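You operate a simulated robot arm through the tools that you are given. There is no shell and no other tool. Be economical: measure what you need, move in short steps, check, and stop when the job is done.

Carry out the task below with a simulated robot arm. There is one attempt and no reset: what you move stays moved.

TASK
Rinse the grapes in the sieve with the tap on spray.
Fine: spray button first; sieve back; tap off; plain jet again at the end; spill nothing.

The check looks at the end state, three seconds after you hand in, the way a careful person would. Anything else that was tipped, shoved, dropped, spilled or broken makes it a failure.

THE ROBOT
A 7-joint arm with a two-finger parallel gripper, fixed in place. Base frame: the origin is at the foot of the arm, x ahead of it, y to its left, z up. Units: mm, degrees, N and s.
With the tool pointing down near the work surface it reaches from about 400 to 900 mm from the base axis. Its first joint turns from -115.0 to 115.0 degrees. Payload 3.91 kg.
The tool frame sits at the grasp point between the pads (the TCP): z along the fingers, y along the line on which they close. The tips reach 30 mm beyond it. The gripper opens to 110 mm. The fingers are 20 mm wide and 10 mm thick; the gripper's body (48 by 112 mm) begins 55 mm behind the TCP.
Orientation is that of the tool frame in the base frame, as a unit quaternion [w, x, y, z]. With the fingers straight down and closing along the base's y, the tool's x points along the base's -x, its y along +y and its z along -z.

THE INTERFACE
- The arm moves only by the tool play_rows. Its argument "series" is a list of rows, each a list of 6 numbers: the shift along the base's x, y, z in m, then the turn, a rotation vector about the base's x, y, z in degrees. In form: [[tx, ty, tz, ax, ay, az], ...]. A call has 1 to 10 rows; each row is the pose to reach, as a shift and turn from the pose commanded when the call began. "grip" is the finger opening in m, from 0 to 0.11, set as the call begins (left out, the last holds). Each row takes 0.2 s and may step no farther than 50 mm and 8.6 degrees from the row before; otherwise, or with a gripper value out of range, the whole call is refused. A pose out of reach is approached as far as the arm can. The call stops where the force on the tool passes 40 N (or 10 N more than at its start, if that is more) or the arm is blocked; 0.2 s more then pass. Each finger travels about 153 mm/s and halts on what it meets, pressing with about 43 N; the grip force reading is that of the motor and also rises with nothing between the fingers. The clock runs only during rows and for 0.2 s after the last one: add rows that repeat a pose to give the fingers time. The reply holds the time, the measured pose of the TCP, the force on the tool along the base axes, the opening and the grip force, in the units named above and with some noise, and new pictures: "views" is both (left out), scene, wrist or none.
- Cameras (640 x 400 px; columns grow to the right, rows downward): "scene" is fixed at [221.7, 497.5, 1566.7]; the picture's right is [-0.48, -0.88, 0.00], its down [-0.54, 0.29, -0.79] and it looks along [0.69, -0.38, -0.62] (base axes); focal length 286 px, centre (320, 200). "wrist" rides on the gripper at [72, 17, -103] in the tool frame; the picture's right is [-0.23, 0.97, 0.00], its down [-0.76, -0.18, -0.62] and it looks along [-0.61, -0.14, 0.78] (tool axes); focal length 222 px, centre (320, 200). There is no depth. A picture from a camera that has moved, and an enlarged one, comes with that camera's place and axes in the base frame and with its lens.
- lift_body(by): slides the trunk up (or, below 0, down) by that many mm; the arm rides with it, the base frame stays. It gives what a move gives, with no picture.
- zoom(camera, box): a new picture of the part [left, top, right, bottom] of that camera's present view, enlarged. It takes no simulated time.
- finish_job(): hands the job in; it is judged then, once.

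Work in short steps. Places have to be worked out from the pictures, the camera data and where the tool is seen: move nearer, look again, correct. Check each grasp and each placing, and mend what went wrong. You have 120 turns and 170 pictures in all, those below and enlarged ones among them. Open the gripper and draw the arm clear of the work before you hand the job in, unless the task says otherwise; then end with one line.

The tools are called after "Request:" as name(argument=value, ...) on one line, values as JSON. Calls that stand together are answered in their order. play_rows: Moves the arm, as the interface text tells. Its arguments: {"type":"object","properties":{"series":{"type":"array"},"grip":{"type":"number"},"views":{"type":"string","enum":["both","scene","wrist","none"]}},"required":["series"]} The other tools are called the same way: lift_body (by) slides the trunk up or down; zoom (camera, box) takes an enlarged picture of a part of a camera's view; finish_job () hands the job in.

At the start:

```text
t: 0.0
eef_pos: [449.8, 168.4, 1343.1]
tcp_rot: [-0.001, 0.0, 1.0, 0.001]
contact_force: [-0.8, 0.5, 0.7]
opening: 109.9
grip_force: 0.0
trunk travel left (down, up): [-925.0, 65.0]
```

scene: 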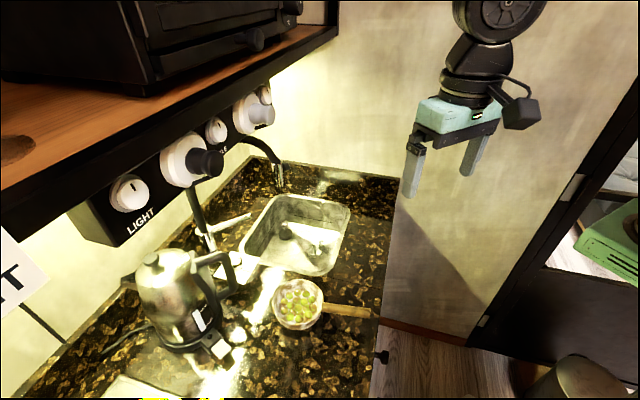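
wrist: 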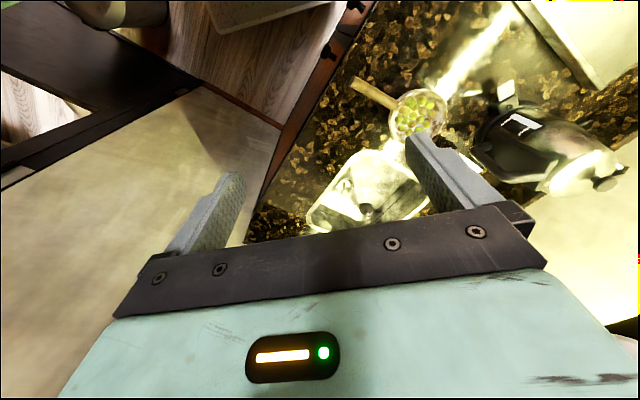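

I start by enlarging the sink, tap and control area of the scene to understand the layout.

Request:
zoom(camera="scene", box=[180, 120, 400, 258])

Request:
zoom(camera="scene", box=[90, 70, 290, 195])

Request:
zoom(camera="scene", box=[120, 240, 400, 400])

```text
2.90 times, centred on (290, 189) of scene
camera zoom: at [221.7, 497.5, 1566.7], right [-0.48, -0.88, 0.0], down [-0.54, 0.29, -0.79], along [0.69, -0.38, -0.62], focal length 830 px, centre (407, 232)
```

zoom: 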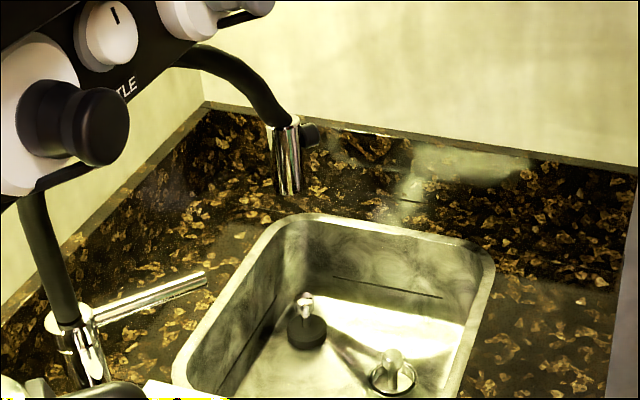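

```text
3.20 times, centred on (190, 132) of scene
camera zoom: at [221.7, 497.5, 1566.7], right [-0.48, -0.88, 0.0], down [-0.54, 0.29, -0.79], along [0.69, -0.38, -0.62], focal length 916 px, centre (736, 416)
```

zoom: 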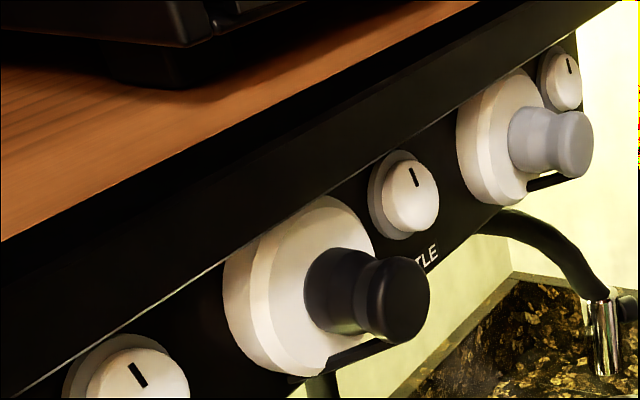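

```text
2.29 times, centred on (260, 320) of scene
camera zoom: at [221.7, 497.5, 1566.7], right [-0.48, -0.88, 0.0], down [-0.54, 0.29, -0.79], along [0.69, -0.38, -0.62], focal length 654 px, centre (457, -74)
```

zoom: 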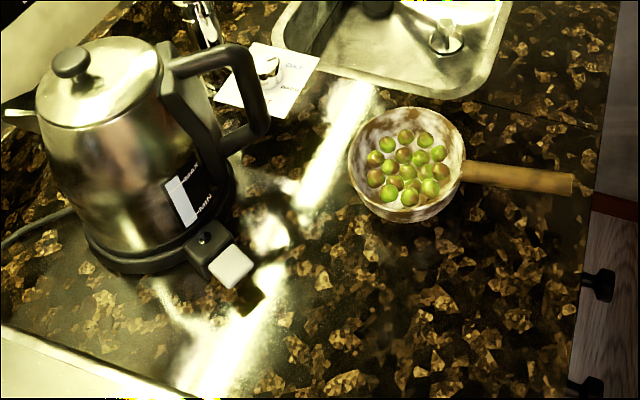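

The tap has a black swan-neck with a chrome spray head (black button on its side), a lever on the body by the wall, and a card next to it. I move in closer, staying high, to look from another side.

Request:
play_rows(series=[[0.04, -0.01, 0, 0, 0, 0], [0.08, -0.02, 0, 0, 0, 0], [0.12, -0.03, 0, 0, 0, 0]])

Request:
zoom(camera="scene", box=[200, 240, 280, 290])

Request:
zoom(camera="scene", box=[230, 125, 310, 175])

```text
t: 0.8
eef_pos: [570.5, 137.5, 1342.8]
tcp_rot: [0.0, -0.001, 1.0, 0.0]
contact_force: [-0.4, 0.7, 0.9]
opening: 109.9
grip_force: 0.0
trunk travel left (down, up): [-925.0, 65.0]
camera wrist: at [497.9, 153.7, 1446.4], right [0.23, 0.97, 0.0], down [0.76, -0.18, 0.62], along [0.61, -0.14, -0.78], focal length 222 px, centre (320, 200)
```

scene: 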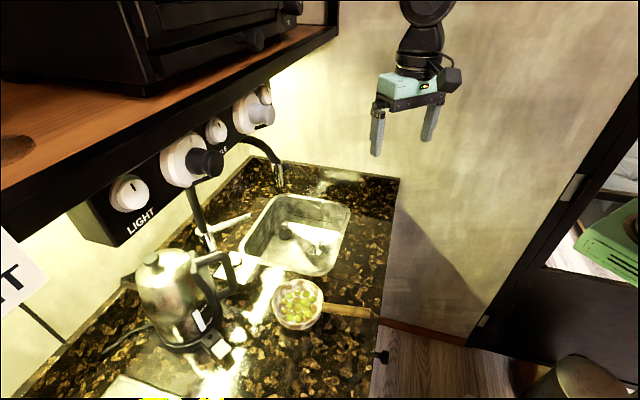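
wrist: 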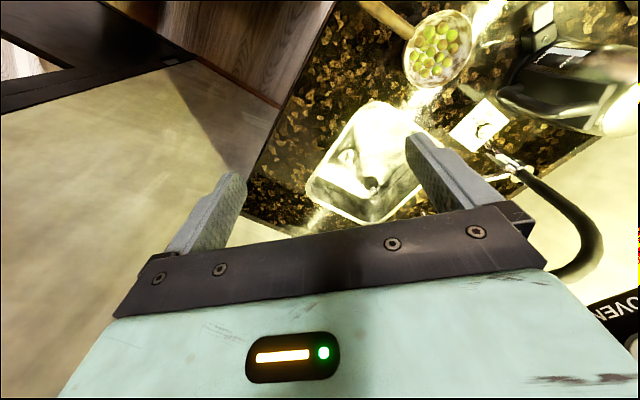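

```text
8.00 times, centred on (240, 265) of scene
camera zoom: at [221.7, 497.5, 1566.7], right [-0.48, -0.88, 0.0], down [-0.54, 0.29, -0.79], along [0.69, -0.38, -0.62], focal length 2290 px, centre (960, -320)
```

zoom: 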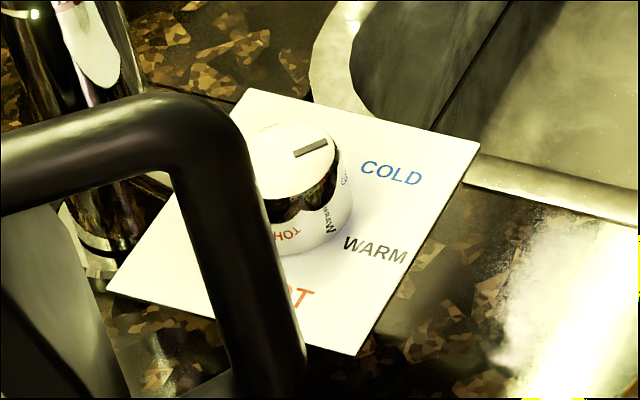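

```text
8.00 times, centred on (270, 150) of scene
camera zoom: at [221.7, 497.5, 1566.7], right [-0.48, -0.88, 0.0], down [-0.54, 0.29, -0.79], along [0.69, -0.38, -0.62], focal length 2290 px, centre (720, 600)
```

zoom: 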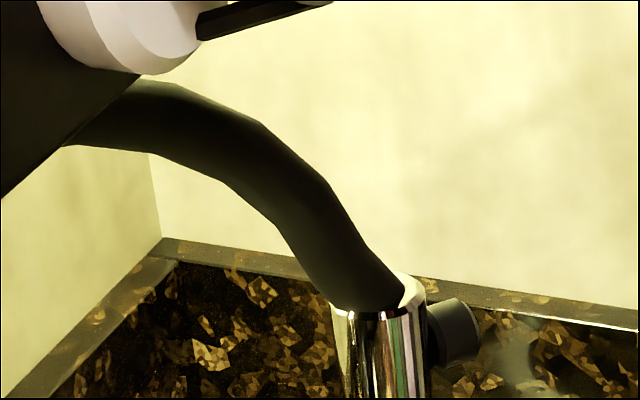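

The dial on the card points to COLD, so it can stay as it is. The button faces the counter's front, so I turn the tool to that bearing and lower for a better look at the tap.

Request:
play_rows(series=[[0, -0.03, -0.02, 0, 0, 8.4], [0, -0.06, -0.05, 0, 0, 16.8], [-0.01, -0.08, -0.09, 0, 0, 25.2], [-0.01, -0.08, -0.12, 0, 0, 33.6], [-0.01, -0.08, -0.14, 0, 0, 42]], views="none")

Request:
play_rows(series=[[0, 0, 0, 5.35, -5.94, 0], [0, 0, 0, 10.7, -11.88, 0], [0, 0, 0, 16.05, -17.8, 0], [0, 0, 0, 21.4, -23.8, 0]])

```text
t: 2.0
eef_pos: [559.7, 58.3, 1201.9]
tcp_rot: [0.0, -0.359, 0.933, 0.0]
contact_force: [-0.3, 0.4, 0.8]
opening: 109.9
grip_force: 0.1
trunk travel left (down, up): [-925.0, 65.0]
```

```text
t: 3.0
eef_pos: [561.0, 57.6, 1202.1]
tcp_rot: [0.258, -0.344, 0.897, 0.099]
contact_force: [0.3, 0.7, -1.5]
opening: 110.2
grip_force: 0.0
trunk travel left (down, up): [-925.0, 65.0]
camera wrist: at [462.9, -7.4, 1252.5], right [-0.51, 0.85, 0.12], down [0.35, 0.08, 0.93], along [0.79, 0.52, -0.34], focal length 222 px, centre (320, 200)
```

scene: 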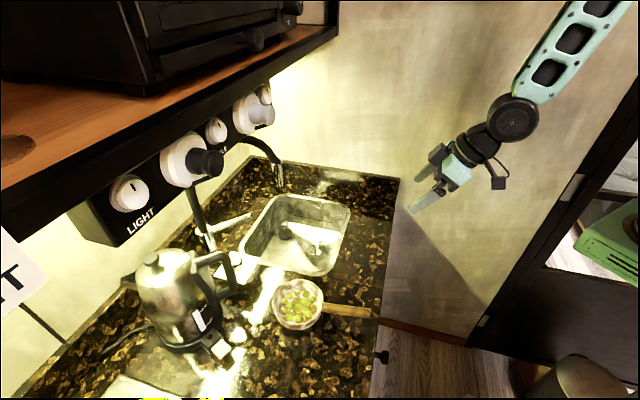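
wrist: 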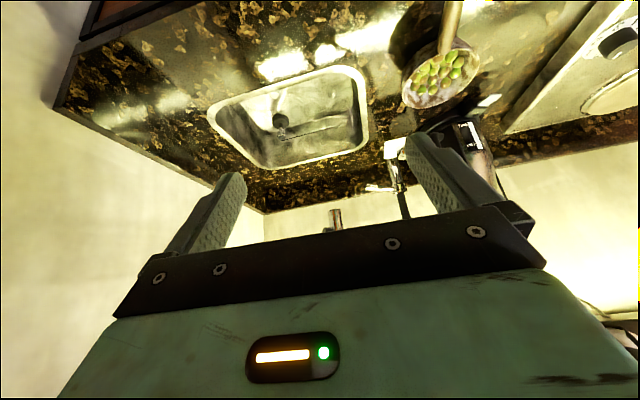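

Triangulating from both views, the spray head's tip is at about (847, 284, 1105), its button near (829, 264, 1170), and the lever end near (831, 378, 1050). I enlarge the views to work out how the lever operates and whether the drain is open.

Request:
zoom(camera="wrist", box=[300, 120, 460, 220])

Request:
zoom(camera="scene", box=[180, 175, 276, 235])

Request:
zoom(camera="scene", box=[260, 200, 356, 260])

```text
4.00 times, centred on (380, 170) of wrist
camera zoom: at [462.9, -7.4, 1252.5], right [-0.51, 0.85, 0.12], down [0.35, 0.08, 0.93], along [0.79, 0.52, -0.34], focal length 888 px, centre (80, 320)
```

zoom: 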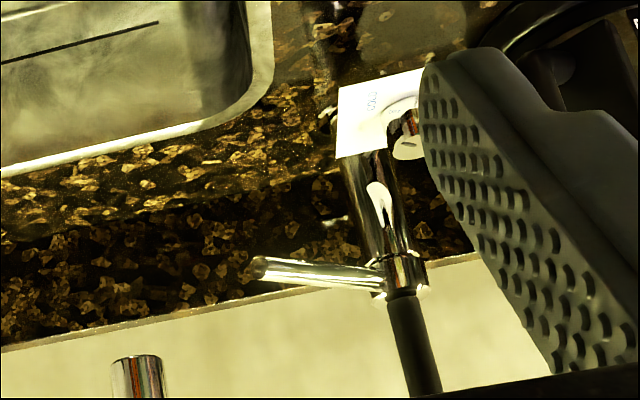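

```text
6.67 times, centred on (228, 205) of scene
camera zoom: at [221.7, 497.5, 1566.7], right [-0.48, -0.88, 0.0], down [-0.54, 0.29, -0.79], along [0.69, -0.38, -0.62], focal length 1909 px, centre (933, 167)
```

zoom: 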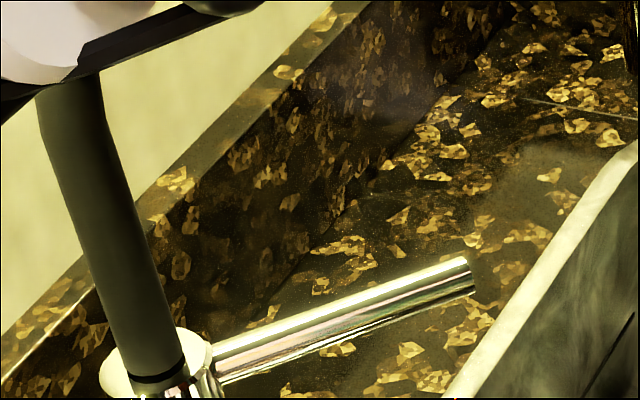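

```text
6.67 times, centred on (308, 230) of scene
camera zoom: at [221.7, 497.5, 1566.7], right [-0.48, -0.88, 0.0], down [-0.54, 0.29, -0.79], along [0.69, -0.38, -0.62], focal length 1909 px, centre (400, 0)
```

zoom: 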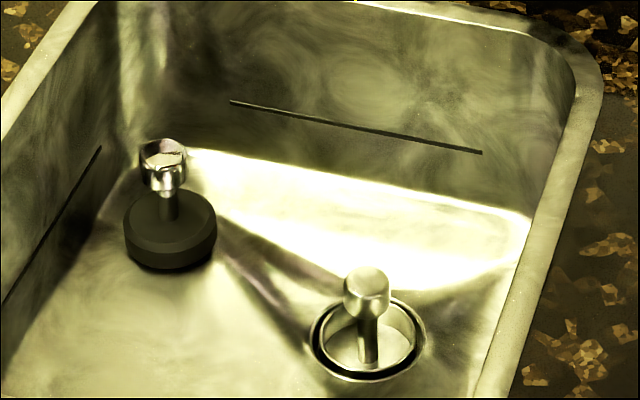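

The drain has an open strainer and the plug lies beside it, so water will run off. I move closer to see the head, its button and the lever joint.

Request:
play_rows(series=[[0.025, 0.025, 0, 0, 0, 0], [0.05, 0.05, 0, 0, 0, 0], [0.075, 0.075, 0, 0, 0, 0], [0.1, 0.1, 0.0, 0, 0, 0]], views="wrist")

Request:
zoom(camera="wrist", box=[260, 110, 420, 210])

```text
t: 4.0
eef_pos: [661.6, 159.5, 1201.2]
tcp_rot: [0.257, -0.344, 0.897, 0.098]
contact_force: [-0.8, -0.1, 0.0]
opening: 109.9
grip_force: 0.1
trunk travel left (down, up): [-925.0, 65.0]
camera wrist: at [563.1, 92.8, 1251.8], right [-0.51, 0.85, 0.12], down [0.35, 0.08, 0.93], along [0.79, 0.52, -0.34], focal length 222 px, centre (320, 200)
```

wrist: 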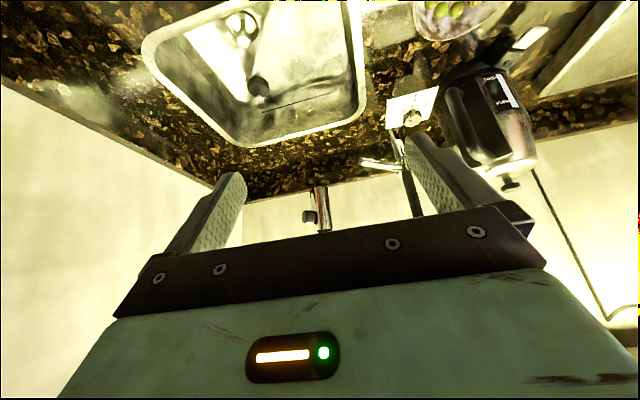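

```text
4.00 times, centred on (340, 160) of wrist
camera zoom: at [563.1, 92.8, 1251.8], right [-0.51, 0.85, 0.12], down [0.35, 0.08, 0.93], along [0.79, 0.52, -0.34], focal length 888 px, centre (240, 360)
```

zoom: 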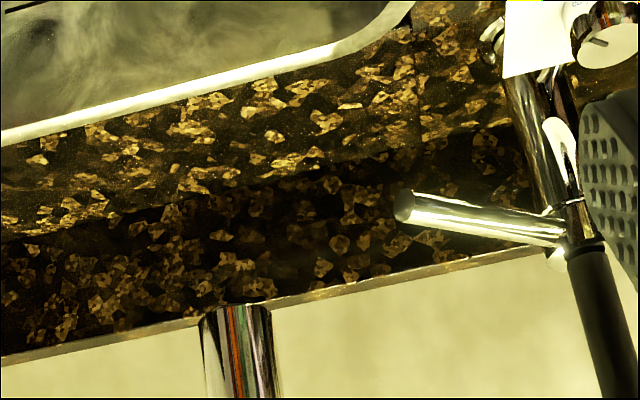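

The button sticks out from the head along -y, at about (847, 256, 1159), and the lever also runs along -y from the tap body. I close the fingers, turn toward +y with the tool still tilted, and move to just in front of the button.

Request:
play_rows(series=[[0.02, -0.01, 0.01, 0, 0, 8], [0.04, -0.02, 0.02, 0, 0, 16], [0.06, -0.03, 0.02, 0, 0, 24], [0.08, -0.03, 0.01, 0, 0, 32], [0.11, -0.03, 0.0, 0, 0, 40], [0.14, -0.02, -0.01, 0, 0, 48], [0.17, -0.01, -0.02, 0, 0, 48], [0.185, 0.01, -0.022, 0, 0, 48]], grip=0)

Request:
zoom(camera="scene", box=[230, 110, 390, 210])

```text
t: 5.8
eef_pos: [846.0, 166.2, 1181.4]
tcp_rot: [0.196, -0.679, 0.68, 0.194]
contact_force: [0.1, -0.5, 0.0]
opening: 0.0
grip_force: 38.1
trunk travel left (down, up): [-925.0, 65.0]
camera wrist: at [829.0, 50.4, 1230.7], right [-0.97, 0.19, 0.12], down [0.18, 0.32, 0.93], along [0.14, 0.93, -0.34], focal length 222 px, centre (320, 200)
```

scene: 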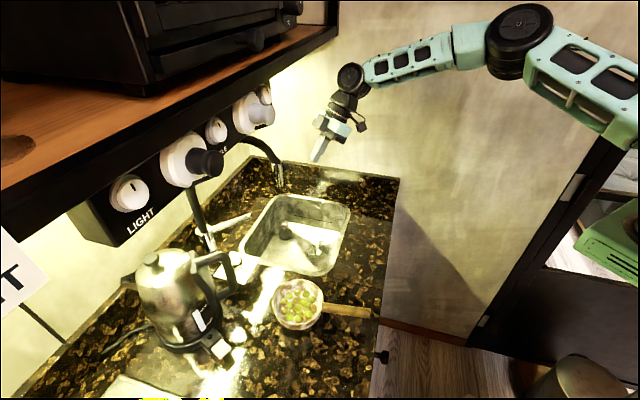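
wrist: 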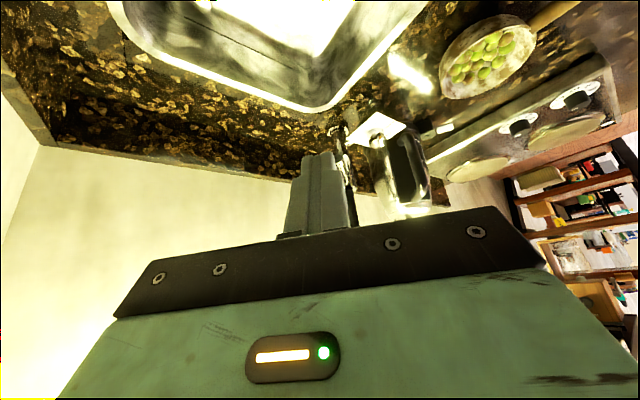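

```text
4.00 times, centred on (310, 160) of scene
camera zoom: at [221.7, 497.5, 1566.7], right [-0.48, -0.88, 0.0], down [-0.54, 0.29, -0.79], along [0.69, -0.38, -0.62], focal length 1145 px, centre (360, 360)
```

zoom: 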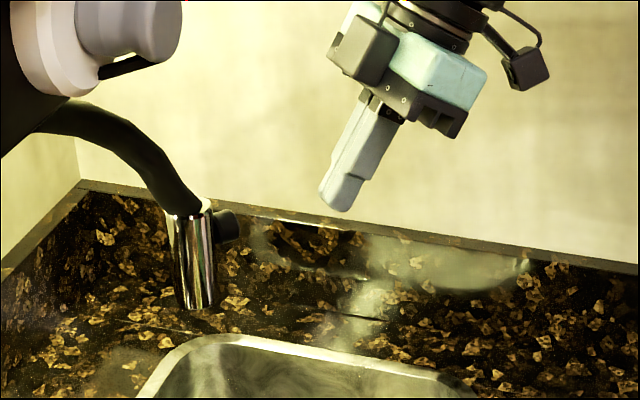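

The fingertips are level with the button and about 55 mm in front of it. I approach along +y.

Request:
play_rows(series=[[0, 0.02, 0, 0, 0, 0], [0, 0.035, 0, 0, 0, 0], [0, 0.045, 0, 0, 0, 0], [0, 0.048, 0, 0, 0, 0]], views="none")

Request:
zoom(camera="scene", box=[260, 140, 324, 180])

Request:
zoom(camera="wrist", box=[260, 130, 420, 230])

```text
t: 6.8
eef_pos: [845.8, 217.2, 1179.8]
tcp_rot: [0.195, -0.679, 0.68, 0.195]
contact_force: [0.1, 0.5, 0.1]
opening: 0.0
grip_force: 37.6
trunk travel left (down, up): [-925.0, 65.0]
```

```text
10.00 times, centred on (292, 160) of scene
camera zoom: at [221.7, 497.5, 1566.7], right [-0.48, -0.88, 0.0], down [-0.54, 0.29, -0.79], along [0.69, -0.38, -0.62], focal length 2863 px, centre (600, 600)
```

zoom: 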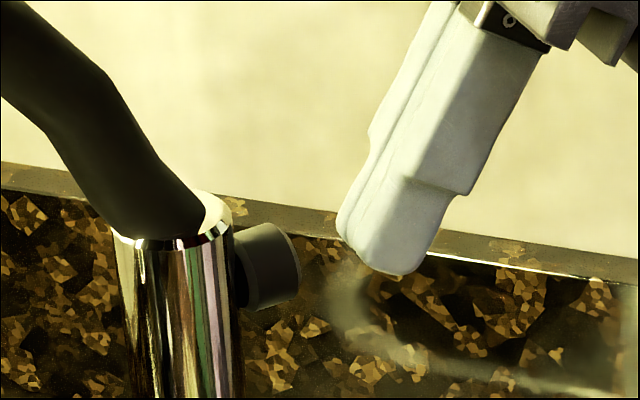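

```text
4.00 times, centred on (340, 180) of wrist
camera zoom: at [828.6, 99.3, 1230.5], right [-0.97, 0.19, 0.12], down [0.18, 0.32, 0.93], along [0.14, 0.93, -0.34], focal length 888 px, centre (240, 280)
```

zoom: 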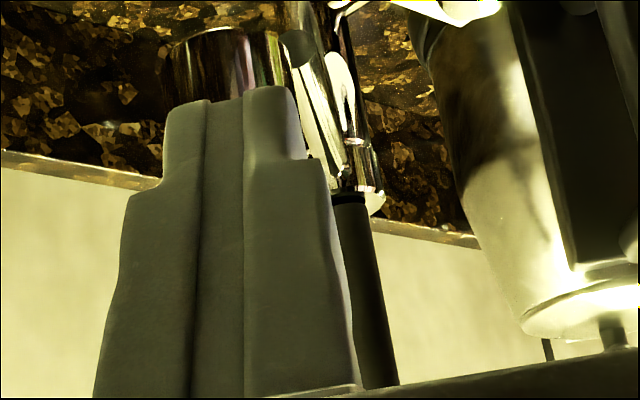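

The gap to the button is about 16 mm and the tips are a few mm high. I lower 5 mm and press in small steps.

Request:
play_rows(series=[[0.002, 0.005, -0.005, 0, 0, 0], [0.002, 0.01, -0.005, 0, 0, 0], [0.002, 0.013, -0.005, 0, 0, 0], [0.002, 0.016, -0.005, 0, 0, 0], [0.002, 0.018, -0.005, 0, 0, 0], [0.002, 0.02, -0.005, 0, 0, 0]], views="none")

Request:
zoom(camera="scene", box=[260, 140, 324, 180])

```text
t: 8.2
eef_pos: [848.3, 235.6, 1174.7]
tcp_rot: [0.195, -0.679, 0.68, 0.195]
contact_force: [0.5, -6.9, 1.2]
opening: 0.0
grip_force: 37.2
trunk travel left (down, up): [-925.0, 65.0]
```

```text
10.00 times, centred on (292, 160) of scene
camera zoom: at [221.7, 497.5, 1566.7], right [-0.48, -0.88, 0.0], down [-0.54, 0.29, -0.79], along [0.69, -0.38, -0.62], focal length 2863 px, centre (600, 600)
```

zoom: 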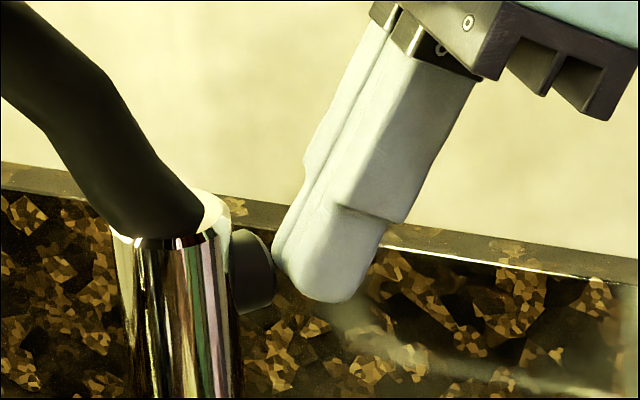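

The button is moving in, with 7 N on the tool. I press a bit further to reach its end.

Request:
play_rows(series=[[0, 0.001, 0, 0, 0, 0], [0, 0.002, 0, 0, 0, 0], [0, 0.003, 0, 0, 0, 0]], views="none")

Request:
zoom(camera="scene", box=[260, 140, 324, 180])

```text
t: 9.0
eef_pos: [849.3, 237.1, 1175.3]
tcp_rot: [0.196, -0.678, 0.681, 0.194]
contact_force: [0.3, -14.7, 1.5]
opening: 0.3
grip_force: 38.1
trunk travel left (down, up): [-925.0, 65.0]
```

```text
10.00 times, centred on (292, 160) of scene
camera zoom: at [221.7, 497.5, 1566.7], right [-0.48, -0.88, 0.0], down [-0.54, 0.29, -0.79], along [0.69, -0.38, -0.62], focal length 2863 px, centre (600, 600)
```

zoom: 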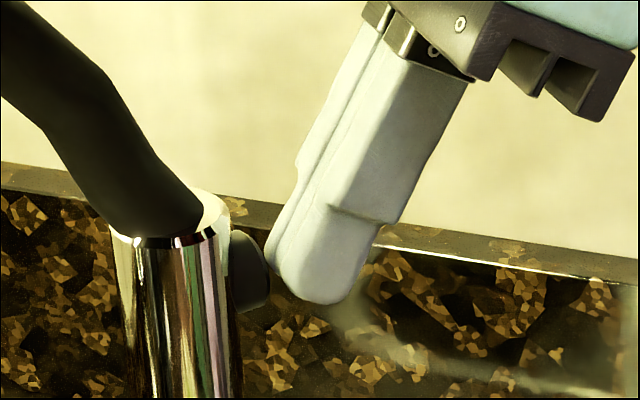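

The button has reached its stop, with force rising and hardly any travel. I back off and check whether it latched in.

Request:
play_rows(series=[[0, -0.01, 0, 0, 0, 0], [0, -0.03, 0, 0, 0, 0], [0, -0.06, 0, 0, 0, 0]], views="none")

Request:
zoom(camera="scene", box=[260, 140, 324, 180])

```text
t: 9.8
eef_pos: [847.2, 179.9, 1176.3]
tcp_rot: [-0.194, 0.68, -0.679, -0.196]
contact_force: [0.3, 0.5, 0.3]
opening: 0.0
grip_force: 38.0
trunk travel left (down, up): [-925.0, 65.0]
```

```text
10.00 times, centred on (292, 160) of scene
camera zoom: at [221.7, 497.5, 1566.7], right [-0.48, -0.88, 0.0], down [-0.54, 0.29, -0.79], along [0.69, -0.38, -0.62], focal length 2863 px, centre (600, 600)
```

zoom: 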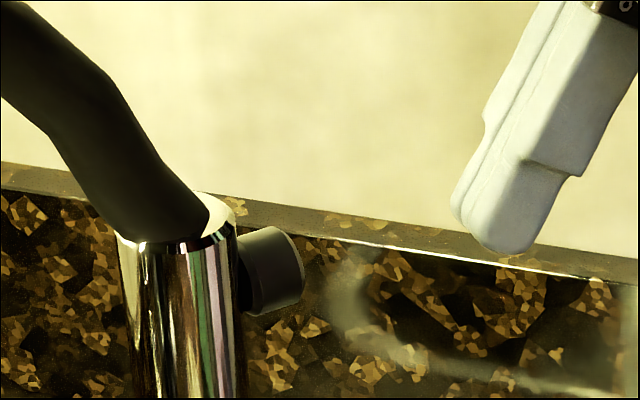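

The button springs back, so it's a toggle, and the water will show its state. Next I swing round to face +x and look at the lever up close.

Request:
play_rows(series=[[-0.03, -0.01, 0.01, 0, 0, -8.4], [-0.06, -0.01, 0.02, 0, 0, -16.8], [-0.1, -0.0, 0.02, 0, 0, -25.2], [-0.14, 0.01, 0.02, 0, 0, -33.6], [-0.17, 0.02, 0.02, 0, 0, -42], [-0.19, 0.04, 0.01, 0, 0, -50.4], [-0.19, 0.07, 0, 0, 0, -58.8], [-0.19, 0.1, -0.01, 0, 0, -67.2], [-0.19, 0.13, -0.02, 0, 0, -75.6], [-0.19, 0.16, -0.03, 0, 0, -84]], views="wrist")

Request:
zoom(camera="wrist", box=[220, 60, 460, 210])

```text
t: 12.0
eef_pos: [659.6, 339.1, 1145.6]
tcp_rot: [0.276, -0.048, 0.96, 0.013]
contact_force: [0.3, 0.3, 0.1]
opening: 0.2
grip_force: 37.4
trunk travel left (down, up): [-925.0, 65.0]
camera wrist: at [540.9, 343.0, 1195.2], right [0.09, 0.99, 0.12], down [0.33, -0.14, 0.93], along [0.94, -0.05, -0.34], focal length 222 px, centre (320, 200)
```

wrist: 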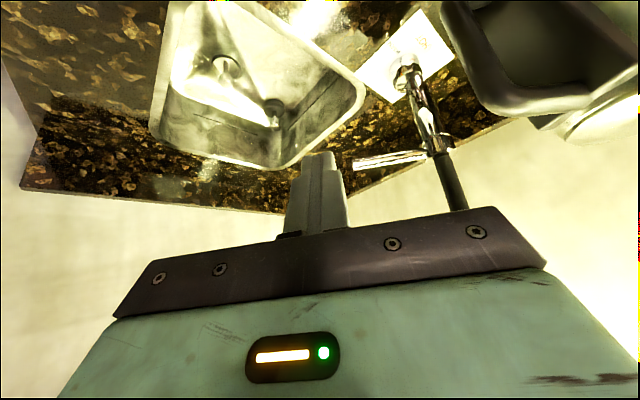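

```text
2.67 times, centred on (340, 135) of wrist
camera zoom: at [540.9, 343.0, 1195.2], right [0.09, 0.99, 0.12], down [0.33, -0.14, 0.93], along [0.94, -0.05, -0.34], focal length 592 px, centre (267, 373)
```

zoom: 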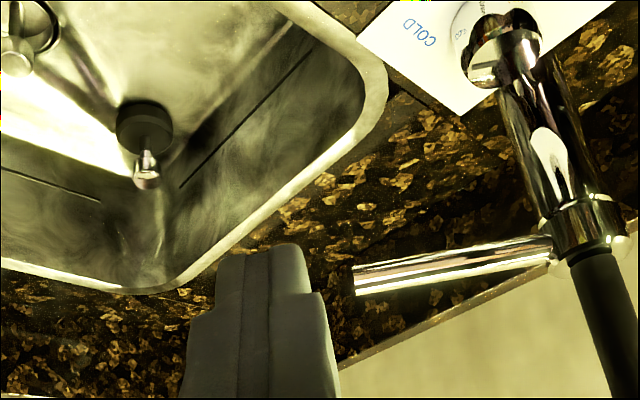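

The lever is a level rod from about (825, 483) to (821, 380) at z ≈ 1050. I enlarge the joint to see whether it swings or lifts.

Request:
zoom(camera="wrist", box=[345, 55, 473, 215])

Request:
zoom(camera="scene", box=[185, 205, 265, 255])

```text
2.50 times, centred on (409, 135) of wrist
camera zoom: at [540.9, 343.0, 1195.2], right [0.09, 0.99, 0.12], down [0.33, -0.14, 0.93], along [0.94, -0.05, -0.34], focal length 555 px, centre (98, 362)
```

zoom: 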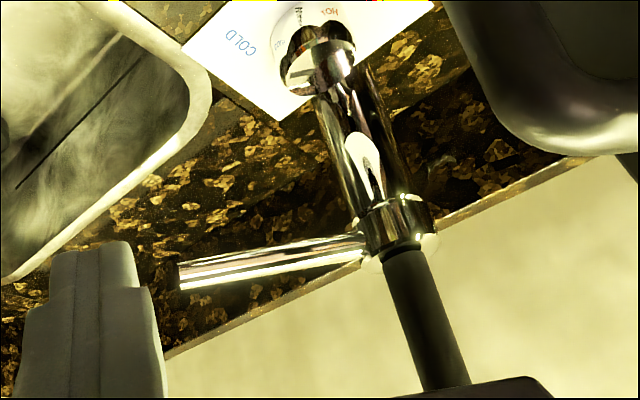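

```text
8.00 times, centred on (225, 230) of scene
camera zoom: at [221.7, 497.5, 1566.7], right [-0.48, -0.88, 0.0], down [-0.54, 0.29, -0.79], along [0.69, -0.38, -0.62], focal length 2290 px, centre (1080, -40)
```

zoom: 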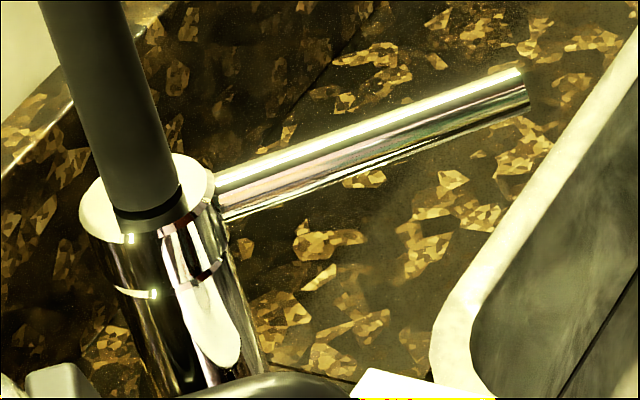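

The lever comes radially from a collar. I'll take it in the fingers with the closing axis near vertical so I can gently test its motion, so I roll the gripper 85° about its own axis first, in place.

Request:
play_rows(series=[[0, 0, 0, -4.48, -0.47, 7.21], [0, 0, 0, -8.96, -0.94, 14.42], [0, 0, 0, -13.44, -1.41, 21.63], [0, 0, 0, -17.92, -1.88, 28.84], [0, 0, 0, -22.4, -2.35, 36.05], [0, 0, 0, -26.88, -2.82, 43.26], [0, 0, 0, -31.36, -3.29, 50.47], [0, 0, 0, -35.84, -3.76, 57.68], [0, 0, 0, -40.32, -4.23, 64.89], [0, 0, 0, -44.8, -4.7, 72.1]], grip=0.05, views="none")

Request:
play_rows(series=[[0, 0, 0, 0, -7.5, 0], [0, 0, 0, 0, -15, 0], [0, 0, 0, 0, -22.5, 0], [0, 0, 0, 0, -30, 0]])

```text
t: 14.2
eef_pos: [658.9, 338.2, 1146.0]
tcp_rot: [-0.213, 0.687, -0.672, 0.176]
contact_force: [0.6, 0.0, -0.5]
opening: 50.0
grip_force: 0.1
trunk travel left (down, up): [-925.0, 65.0]
```

```text
t: 15.2
eef_pos: [660.9, 334.5, 1151.4]
tcp_rot: [-0.381, 0.611, -0.601, 0.346]
contact_force: [0.0, 0.5, 0.2]
opening: 50.1
grip_force: 0.1
trunk travel left (down, up): [-925.0, 65.0]
camera wrist: at [564.8, 257.4, 1182.7], right [-0.47, 0.24, -0.85], down [-0.49, 0.73, 0.48], along [0.73, 0.64, -0.22], focal length 222 px, centre (320, 200)
```

scene: 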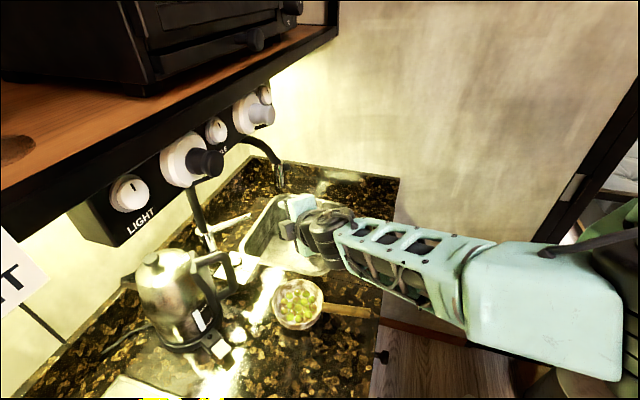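
wrist: 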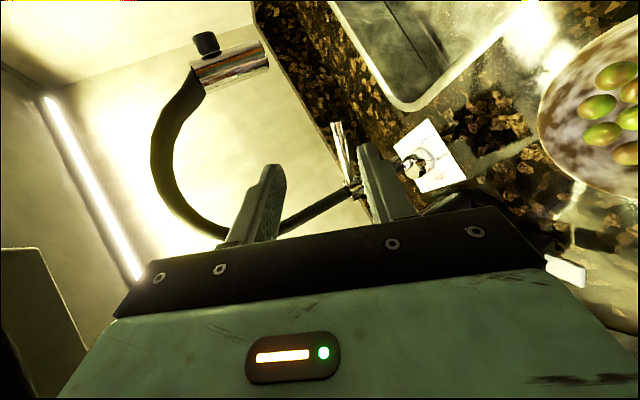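

Both views put the lever end at (821, 376, 1052). I move to a stand-off point in front of the lever, in line with the tool axis.

Request:
play_rows(series=[[0.03, 0.02, -0.02, 0, 0, 0], [0.06, 0.04, -0.04, 0, 0, 0], [0.09, 0.062, -0.061, 0, 0, 0]])

Request:
zoom(camera="scene", box=[190, 150, 318, 230])

```text
t: 16.0
eef_pos: [747.4, 401.5, 1084.8]
tcp_rot: [-0.38, 0.617, -0.595, 0.347]
contact_force: [-0.1, 0.5, 0.3]
opening: 50.0
grip_force: 0.1
trunk travel left (down, up): [-925.0, 65.0]
camera wrist: at [652.2, 323.4, 1117.6], right [-0.47, 0.22, -0.85], down [-0.5, 0.73, 0.47], along [0.72, 0.65, -0.23], focal length 222 px, centre (320, 200)
```

scene: 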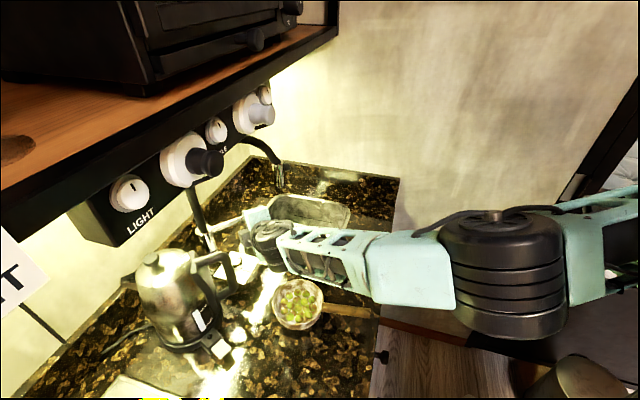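
wrist: 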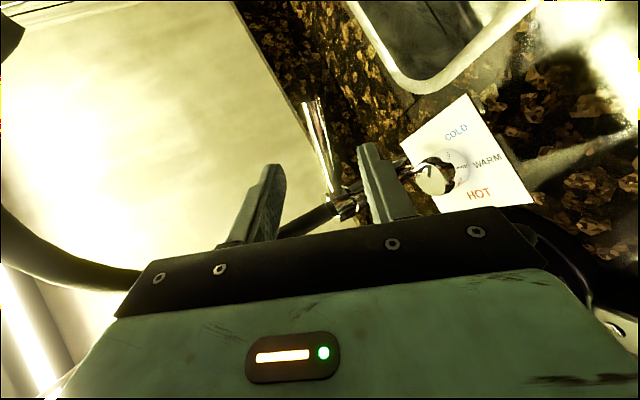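

```text
5.00 times, centred on (254, 190) of scene
camera zoom: at [221.7, 497.5, 1566.7], right [-0.48, -0.88, 0.0], down [-0.54, 0.29, -0.79], along [0.69, -0.38, -0.62], focal length 1432 px, centre (650, 250)
```

zoom: 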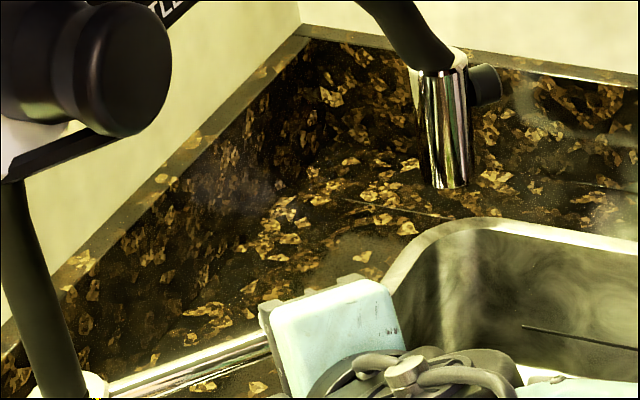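

I check the card and the temperature dial from here, since this is a clear view of them.

Request:
zoom(camera="wrist", box=[300, 85, 540, 235])

```text
2.67 times, centred on (420, 160) of wrist
camera zoom: at [652.2, 323.4, 1117.6], right [-0.47, 0.22, -0.85], down [-0.5, 0.73, 0.47], along [0.72, 0.65, -0.23], focal length 592 px, centre (53, 307)
```

zoom: 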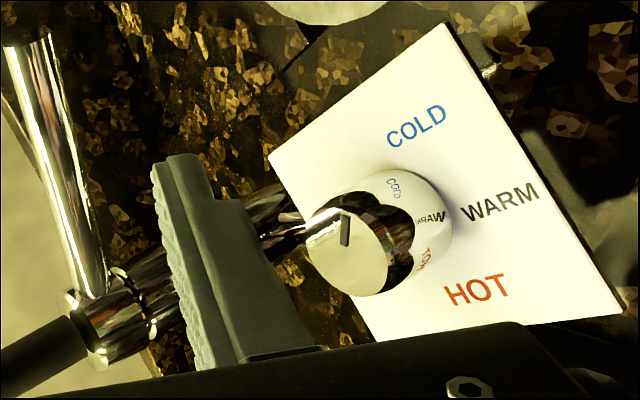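

The temperature dial is set to cold and I leave it alone. I now advance so the fingers straddle the lever.

Request:
play_rows(series=[[0.025, 0, -0.012, 0, 0, 0], [0.045, 0, -0.021, 0, 0, 0], [0.06, 0, -0.028, 0, 0, 0], [0.07, 0, -0.033, 0, 0, 0]])

Request:
zoom(camera="wrist", box=[220, 60, 460, 210])

```text
t: 17.0
eef_pos: [819.4, 401.4, 1051.0]
tcp_rot: [-0.38, 0.617, -0.596, 0.346]
contact_force: [0.4, 0.6, -0.3]
opening: 50.3
grip_force: 0.1
trunk travel left (down, up): [-925.0, 65.0]
camera wrist: at [722.5, 322.6, 1084.3], right [-0.47, 0.22, -0.85], down [-0.5, 0.73, 0.47], along [0.73, 0.65, -0.23], focal length 222 px, centre (320, 200)
```

scene: 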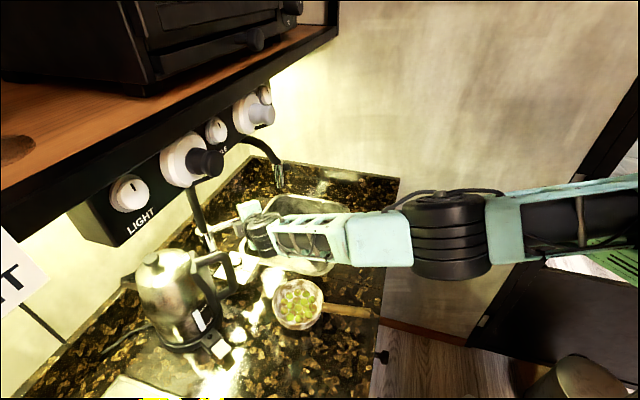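
wrist: 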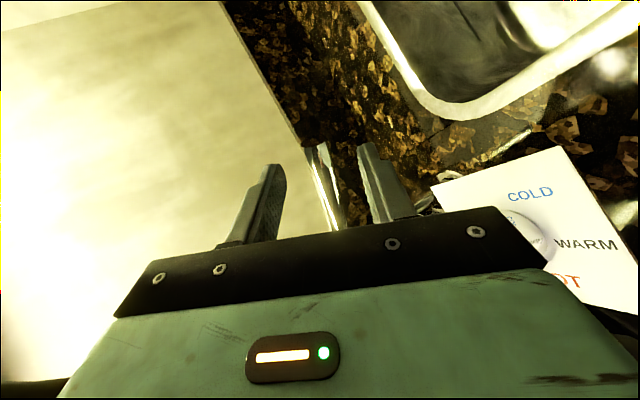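

```text
2.67 times, centred on (340, 135) of wrist
camera zoom: at [722.5, 322.6, 1084.3], right [-0.47, 0.22, -0.85], down [-0.5, 0.73, 0.47], along [0.73, 0.65, -0.23], focal length 592 px, centre (267, 373)
```

zoom: 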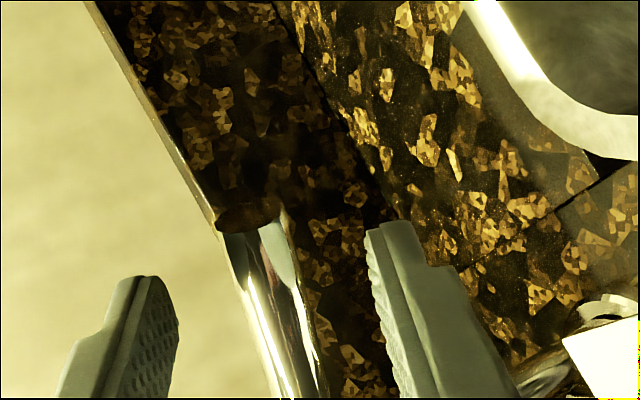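

The rod sits between the fingers, roughly centred. I close on it.

Request:
play_rows(series=[[0, 0, 0, 0, 0, 0], [0, 0, 0, 0, 0, 0]], grip=0.0, views="none")

Request:
zoom(camera="wrist", box=[220, 60, 460, 210])

```text
t: 17.6
eef_pos: [818.2, 401.5, 1051.2]
tcp_rot: [-0.379, 0.617, -0.595, 0.348]
contact_force: [-1.2, 0.3, -2.9]
opening: 16.4
grip_force: 45.2
trunk travel left (down, up): [-925.0, 65.0]
```

```text
2.67 times, centred on (340, 135) of wrist
camera zoom: at [722.2, 322.7, 1083.9], right [-0.47, 0.22, -0.85], down [-0.5, 0.73, 0.47], along [0.72, 0.65, -0.23], focal length 592 px, centre (267, 373)
```

zoom: 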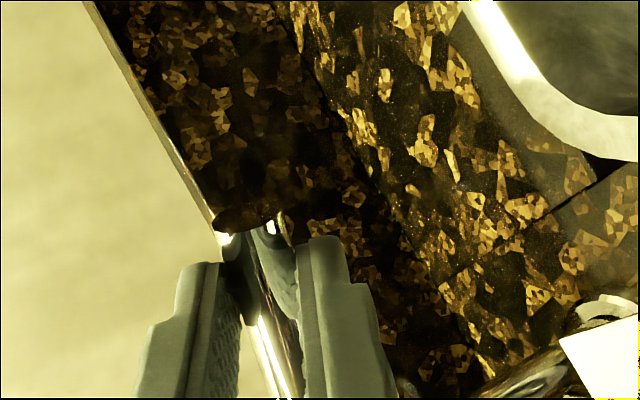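

The rod is gripped at 16 mm opening with low forces. I test small motions, starting with a lift of 6 mm.

Request:
play_rows(series=[[0, 0, 0.002, 0, 0, 0], [0, 0, 0.004, 0, 0, 0], [0, 0, 0.006, 0, 0, 0]], views="none")

```text
t: 18.4
eef_pos: [816.8, 402.5, 1051.3]
tcp_rot: [-0.378, 0.619, -0.596, 0.345]
contact_force: [3.6, 7.0, -36.2]
opening: 16.6
grip_force: 44.8
trunk travel left (down, up): [-925.0, 65.0]
```

It doesn't lift: 36 N with no movement. I undo that and try a small swing in -x.

Request:
play_rows(series=[[0, 0, -0.006, 0, 0, 0], [-0.002, 0, -0.006, 0, 0, 0], [-0.005, 0, -0.006, 0, 0, 0], [-0.008, 0, -0.006, 0, 0, 0]], views="none")

```text
t: 19.4
eef_pos: [811.6, 401.3, 1052.0]
tcp_rot: [-0.38, 0.617, -0.596, 0.347]
contact_force: [10.8, 3.3, -16.4]
opening: 16.8
grip_force: 45.4
trunk travel left (down, up): [-925.0, 65.0]
```

It followed by about 6 mm with a moderate force. I look to see whether the lever turned or slipped and whether water runs.

Request:
zoom(camera="scene", box=[190, 150, 318, 230])

Request:
zoom(camera="wrist", box=[220, 60, 460, 210])

```text
5.00 times, centred on (254, 190) of scene
camera zoom: at [221.7, 497.5, 1566.7], right [-0.48, -0.88, 0.0], down [-0.54, 0.29, -0.79], along [0.69, -0.38, -0.62], focal length 1432 px, centre (650, 250)
```

zoom: 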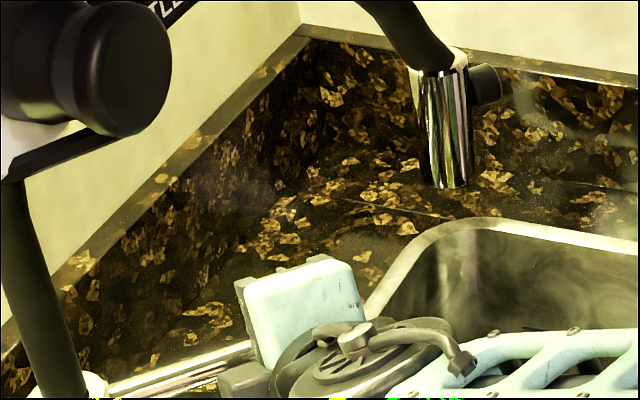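

```text
2.67 times, centred on (340, 135) of wrist
camera zoom: at [715.9, 322.5, 1084.1], right [-0.47, 0.23, -0.85], down [-0.5, 0.73, 0.47], along [0.73, 0.65, -0.23], focal length 592 px, centre (267, 373)
```

zoom: 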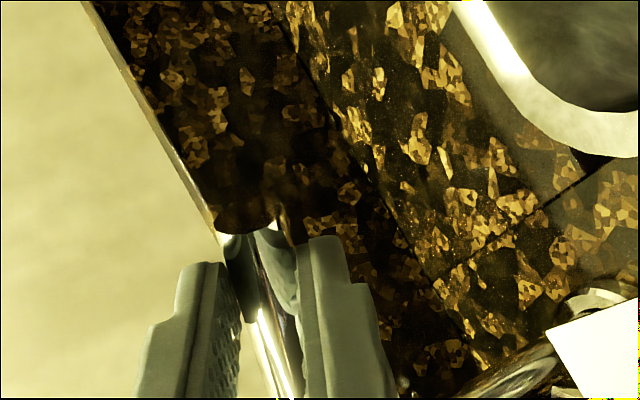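

The rod follows the fingers, so the lever swings toward -x. I continue along its arc, lowering slightly to ease the vertical load, and watch for water.

Request:
play_rows(series=[[-0.004, 0.001, -0.002, 0, 0, -2], [-0.009, 0.002, -0.002, 0, 0, -4.5], [-0.014, 0.003, -0.002, 0, 0, -7.5], [-0.02, 0.004, -0.002, 0, 0, -11]])

Request:
zoom(camera="scene", box=[190, 150, 318, 230])

```text
t: 20.4
eef_pos: [789.9, 407.4, 1051.6]
tcp_rot: [0.347, -0.558, 0.651, -0.382]
contact_force: [13.3, 9.9, 6.4]
opening: 16.6
grip_force: 44.4
trunk travel left (down, up): [-925.0, 65.0]
camera wrist: at [681.5, 347.9, 1083.8], right [-0.42, 0.31, -0.85], down [-0.36, 0.81, 0.47], along [0.83, 0.5, -0.23], focal length 222 px, centre (320, 200)
```

scene: 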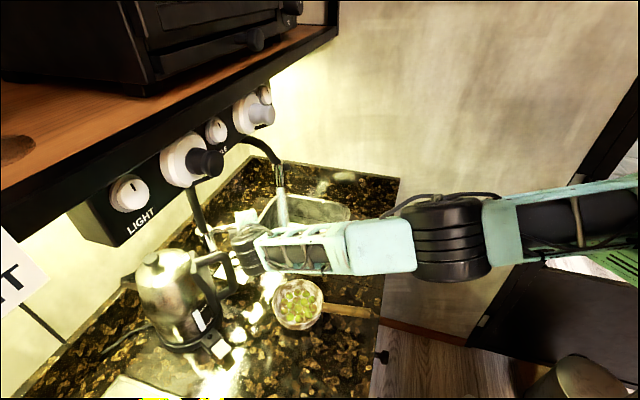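
wrist: 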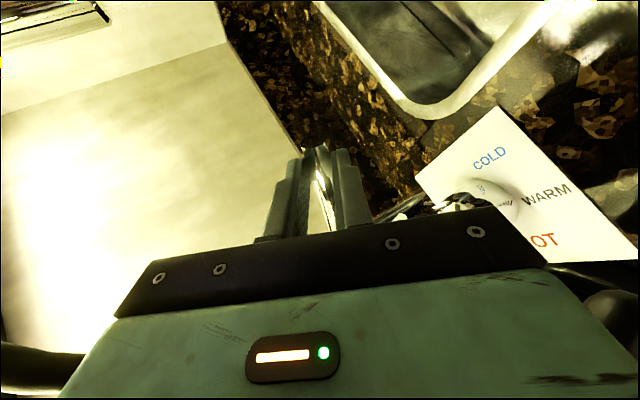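

```text
5.00 times, centred on (254, 190) of scene
camera zoom: at [221.7, 497.5, 1566.7], right [-0.48, -0.88, 0.0], down [-0.54, 0.29, -0.79], along [0.69, -0.38, -0.62], focal length 1432 px, centre (650, 250)
```

zoom: 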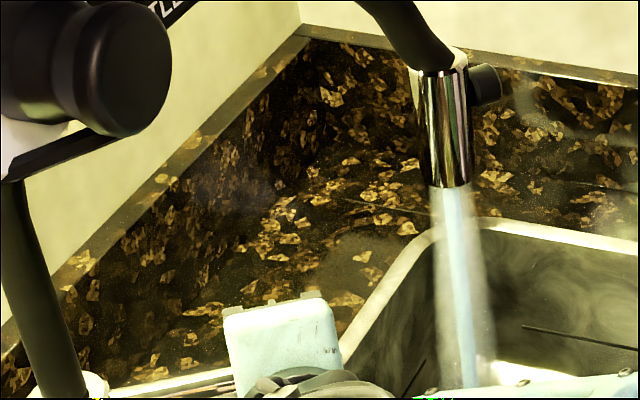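

Water is running as a spray cone. I release the lever and draw back along the tool axis.

Request:
play_rows(series=[[0, 0, 0, 0, 0, 0], [0, 0, 0, 0, 0, 0], [-0.03, 0.003, 0.016, 0, 0, 0], [-0.06, 0.005, 0.032, 0, 0, 0], [-0.1, -0.01, 0.053, 0, 0, 0], [-0.13, -0.04, 0.09, 0, 0, 0], [-0.15, -0.07, 0.12, 0, 0, 0]], grip=0.05, views="both")

Request:
zoom(camera="scene", box=[190, 130, 382, 250])

```text
refused: row 6 steps farther than a row can; nothing moved
```

```text
3.33 times, centred on (286, 190) of scene
camera zoom: at [221.7, 497.5, 1566.7], right [-0.48, -0.88, 0.0], down [-0.54, 0.29, -0.79], along [0.69, -0.38, -0.62], focal length 954 px, centre (433, 233)
```

zoom: 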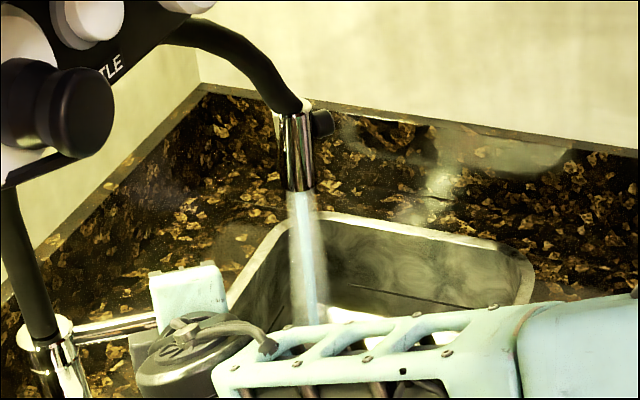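

One row was too long, so I repeat the retreat with shorter steps.

Request:
play_rows(series=[[0, 0, 0, 0, 0, 0], [0, 0, 0, 0, 0, 0], [-0.03, 0.003, 0.016, 0, 0, 0], [-0.06, 0.005, 0.032, 0, 0, 0], [-0.1, -0.005, 0.053, 0, 0, 0], [-0.125, -0.025, 0.08, 0, 0, 0], [-0.145, -0.045, 0.11, 0, 0, 0], [-0.16, -0.06, 0.14, 0, 0, 0]], grip=0.05, views="both")

Request:
zoom(camera="scene", box=[190, 130, 382, 250])

```text
t: 22.2
eef_pos: [651.6, 318.7, 1169.8]
tcp_rot: [0.325, -0.549, 0.654, -0.406]
contact_force: [0.2, 0.2, 0.5]
opening: 50.0
grip_force: 0.1
trunk travel left (down, up): [-925.0, 65.0]
camera wrist: at [539.5, 266.0, 1204.6], right [-0.4, 0.29, -0.87], down [-0.32, 0.85, 0.43], along [0.86, 0.45, -0.25], focal length 222 px, centre (320, 200)
```

scene: 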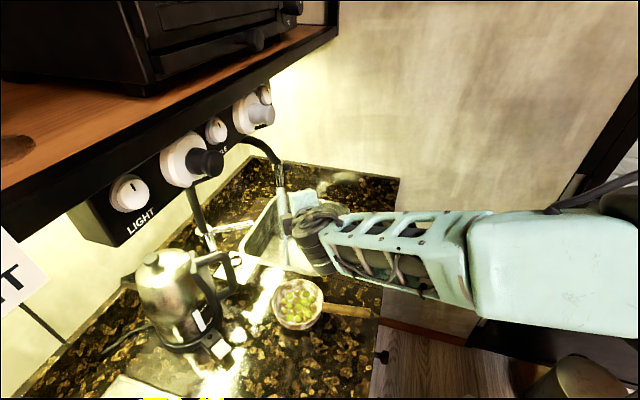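
wrist: 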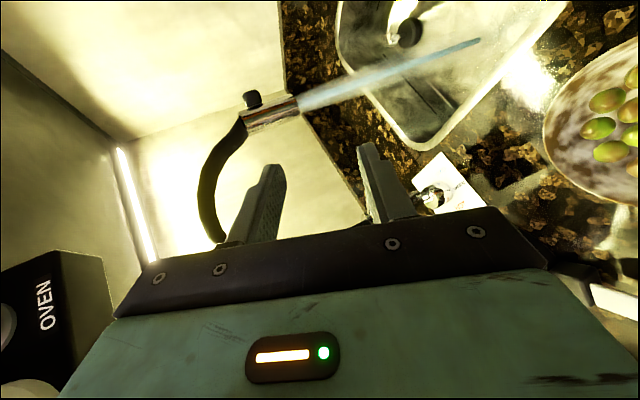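

```text
3.33 times, centred on (286, 190) of scene
camera zoom: at [221.7, 497.5, 1566.7], right [-0.48, -0.88, 0.0], down [-0.54, 0.29, -0.79], along [0.69, -0.38, -0.62], focal length 954 px, centre (433, 233)
```

zoom: 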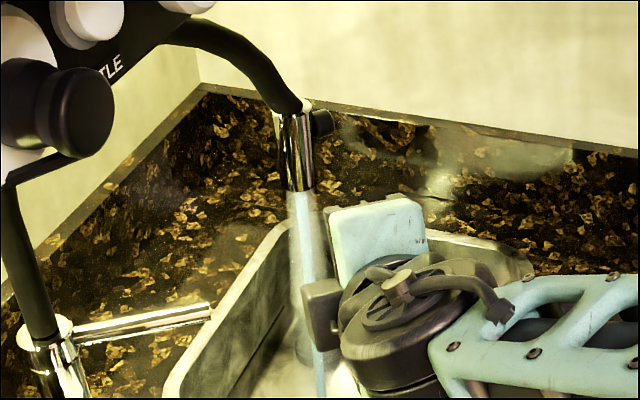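

I zoom in on the stream to be sure it is spray and not the plain jet.

Request:
zoom(camera="wrist", box=[230, 10, 502, 180])

Request:
zoom(camera="scene", box=[240, 175, 320, 275])

```text
2.35 times, centred on (366, 95) of wrist
camera zoom: at [539.5, 266.0, 1204.6], right [-0.4, 0.29, -0.87], down [-0.32, 0.85, 0.43], along [0.86, 0.45, -0.25], focal length 523 px, centre (212, 447)
```

zoom: 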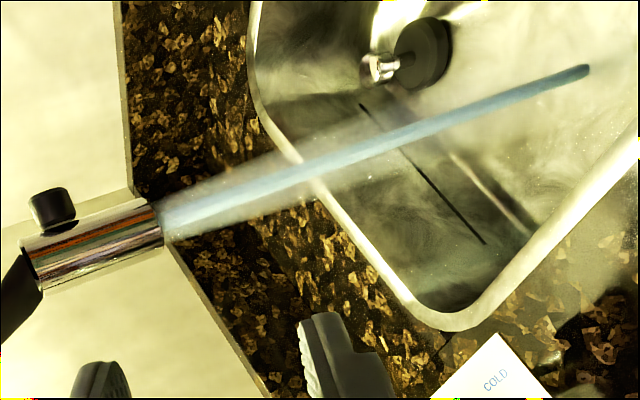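

```text
4.00 times, centred on (280, 225) of scene
camera zoom: at [221.7, 497.5, 1566.7], right [-0.48, -0.88, 0.0], down [-0.54, 0.29, -0.79], along [0.69, -0.38, -0.62], focal length 1145 px, centre (480, 100)
```

zoom: 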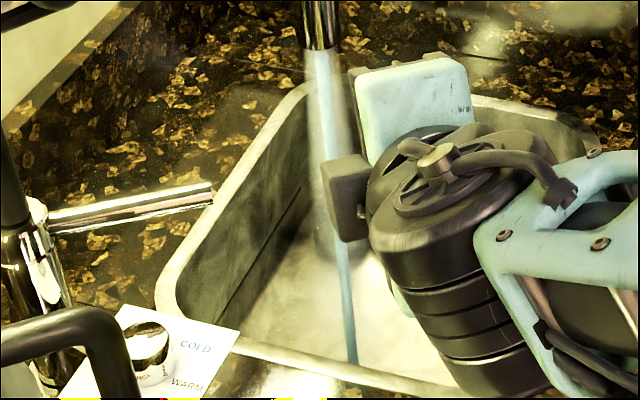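

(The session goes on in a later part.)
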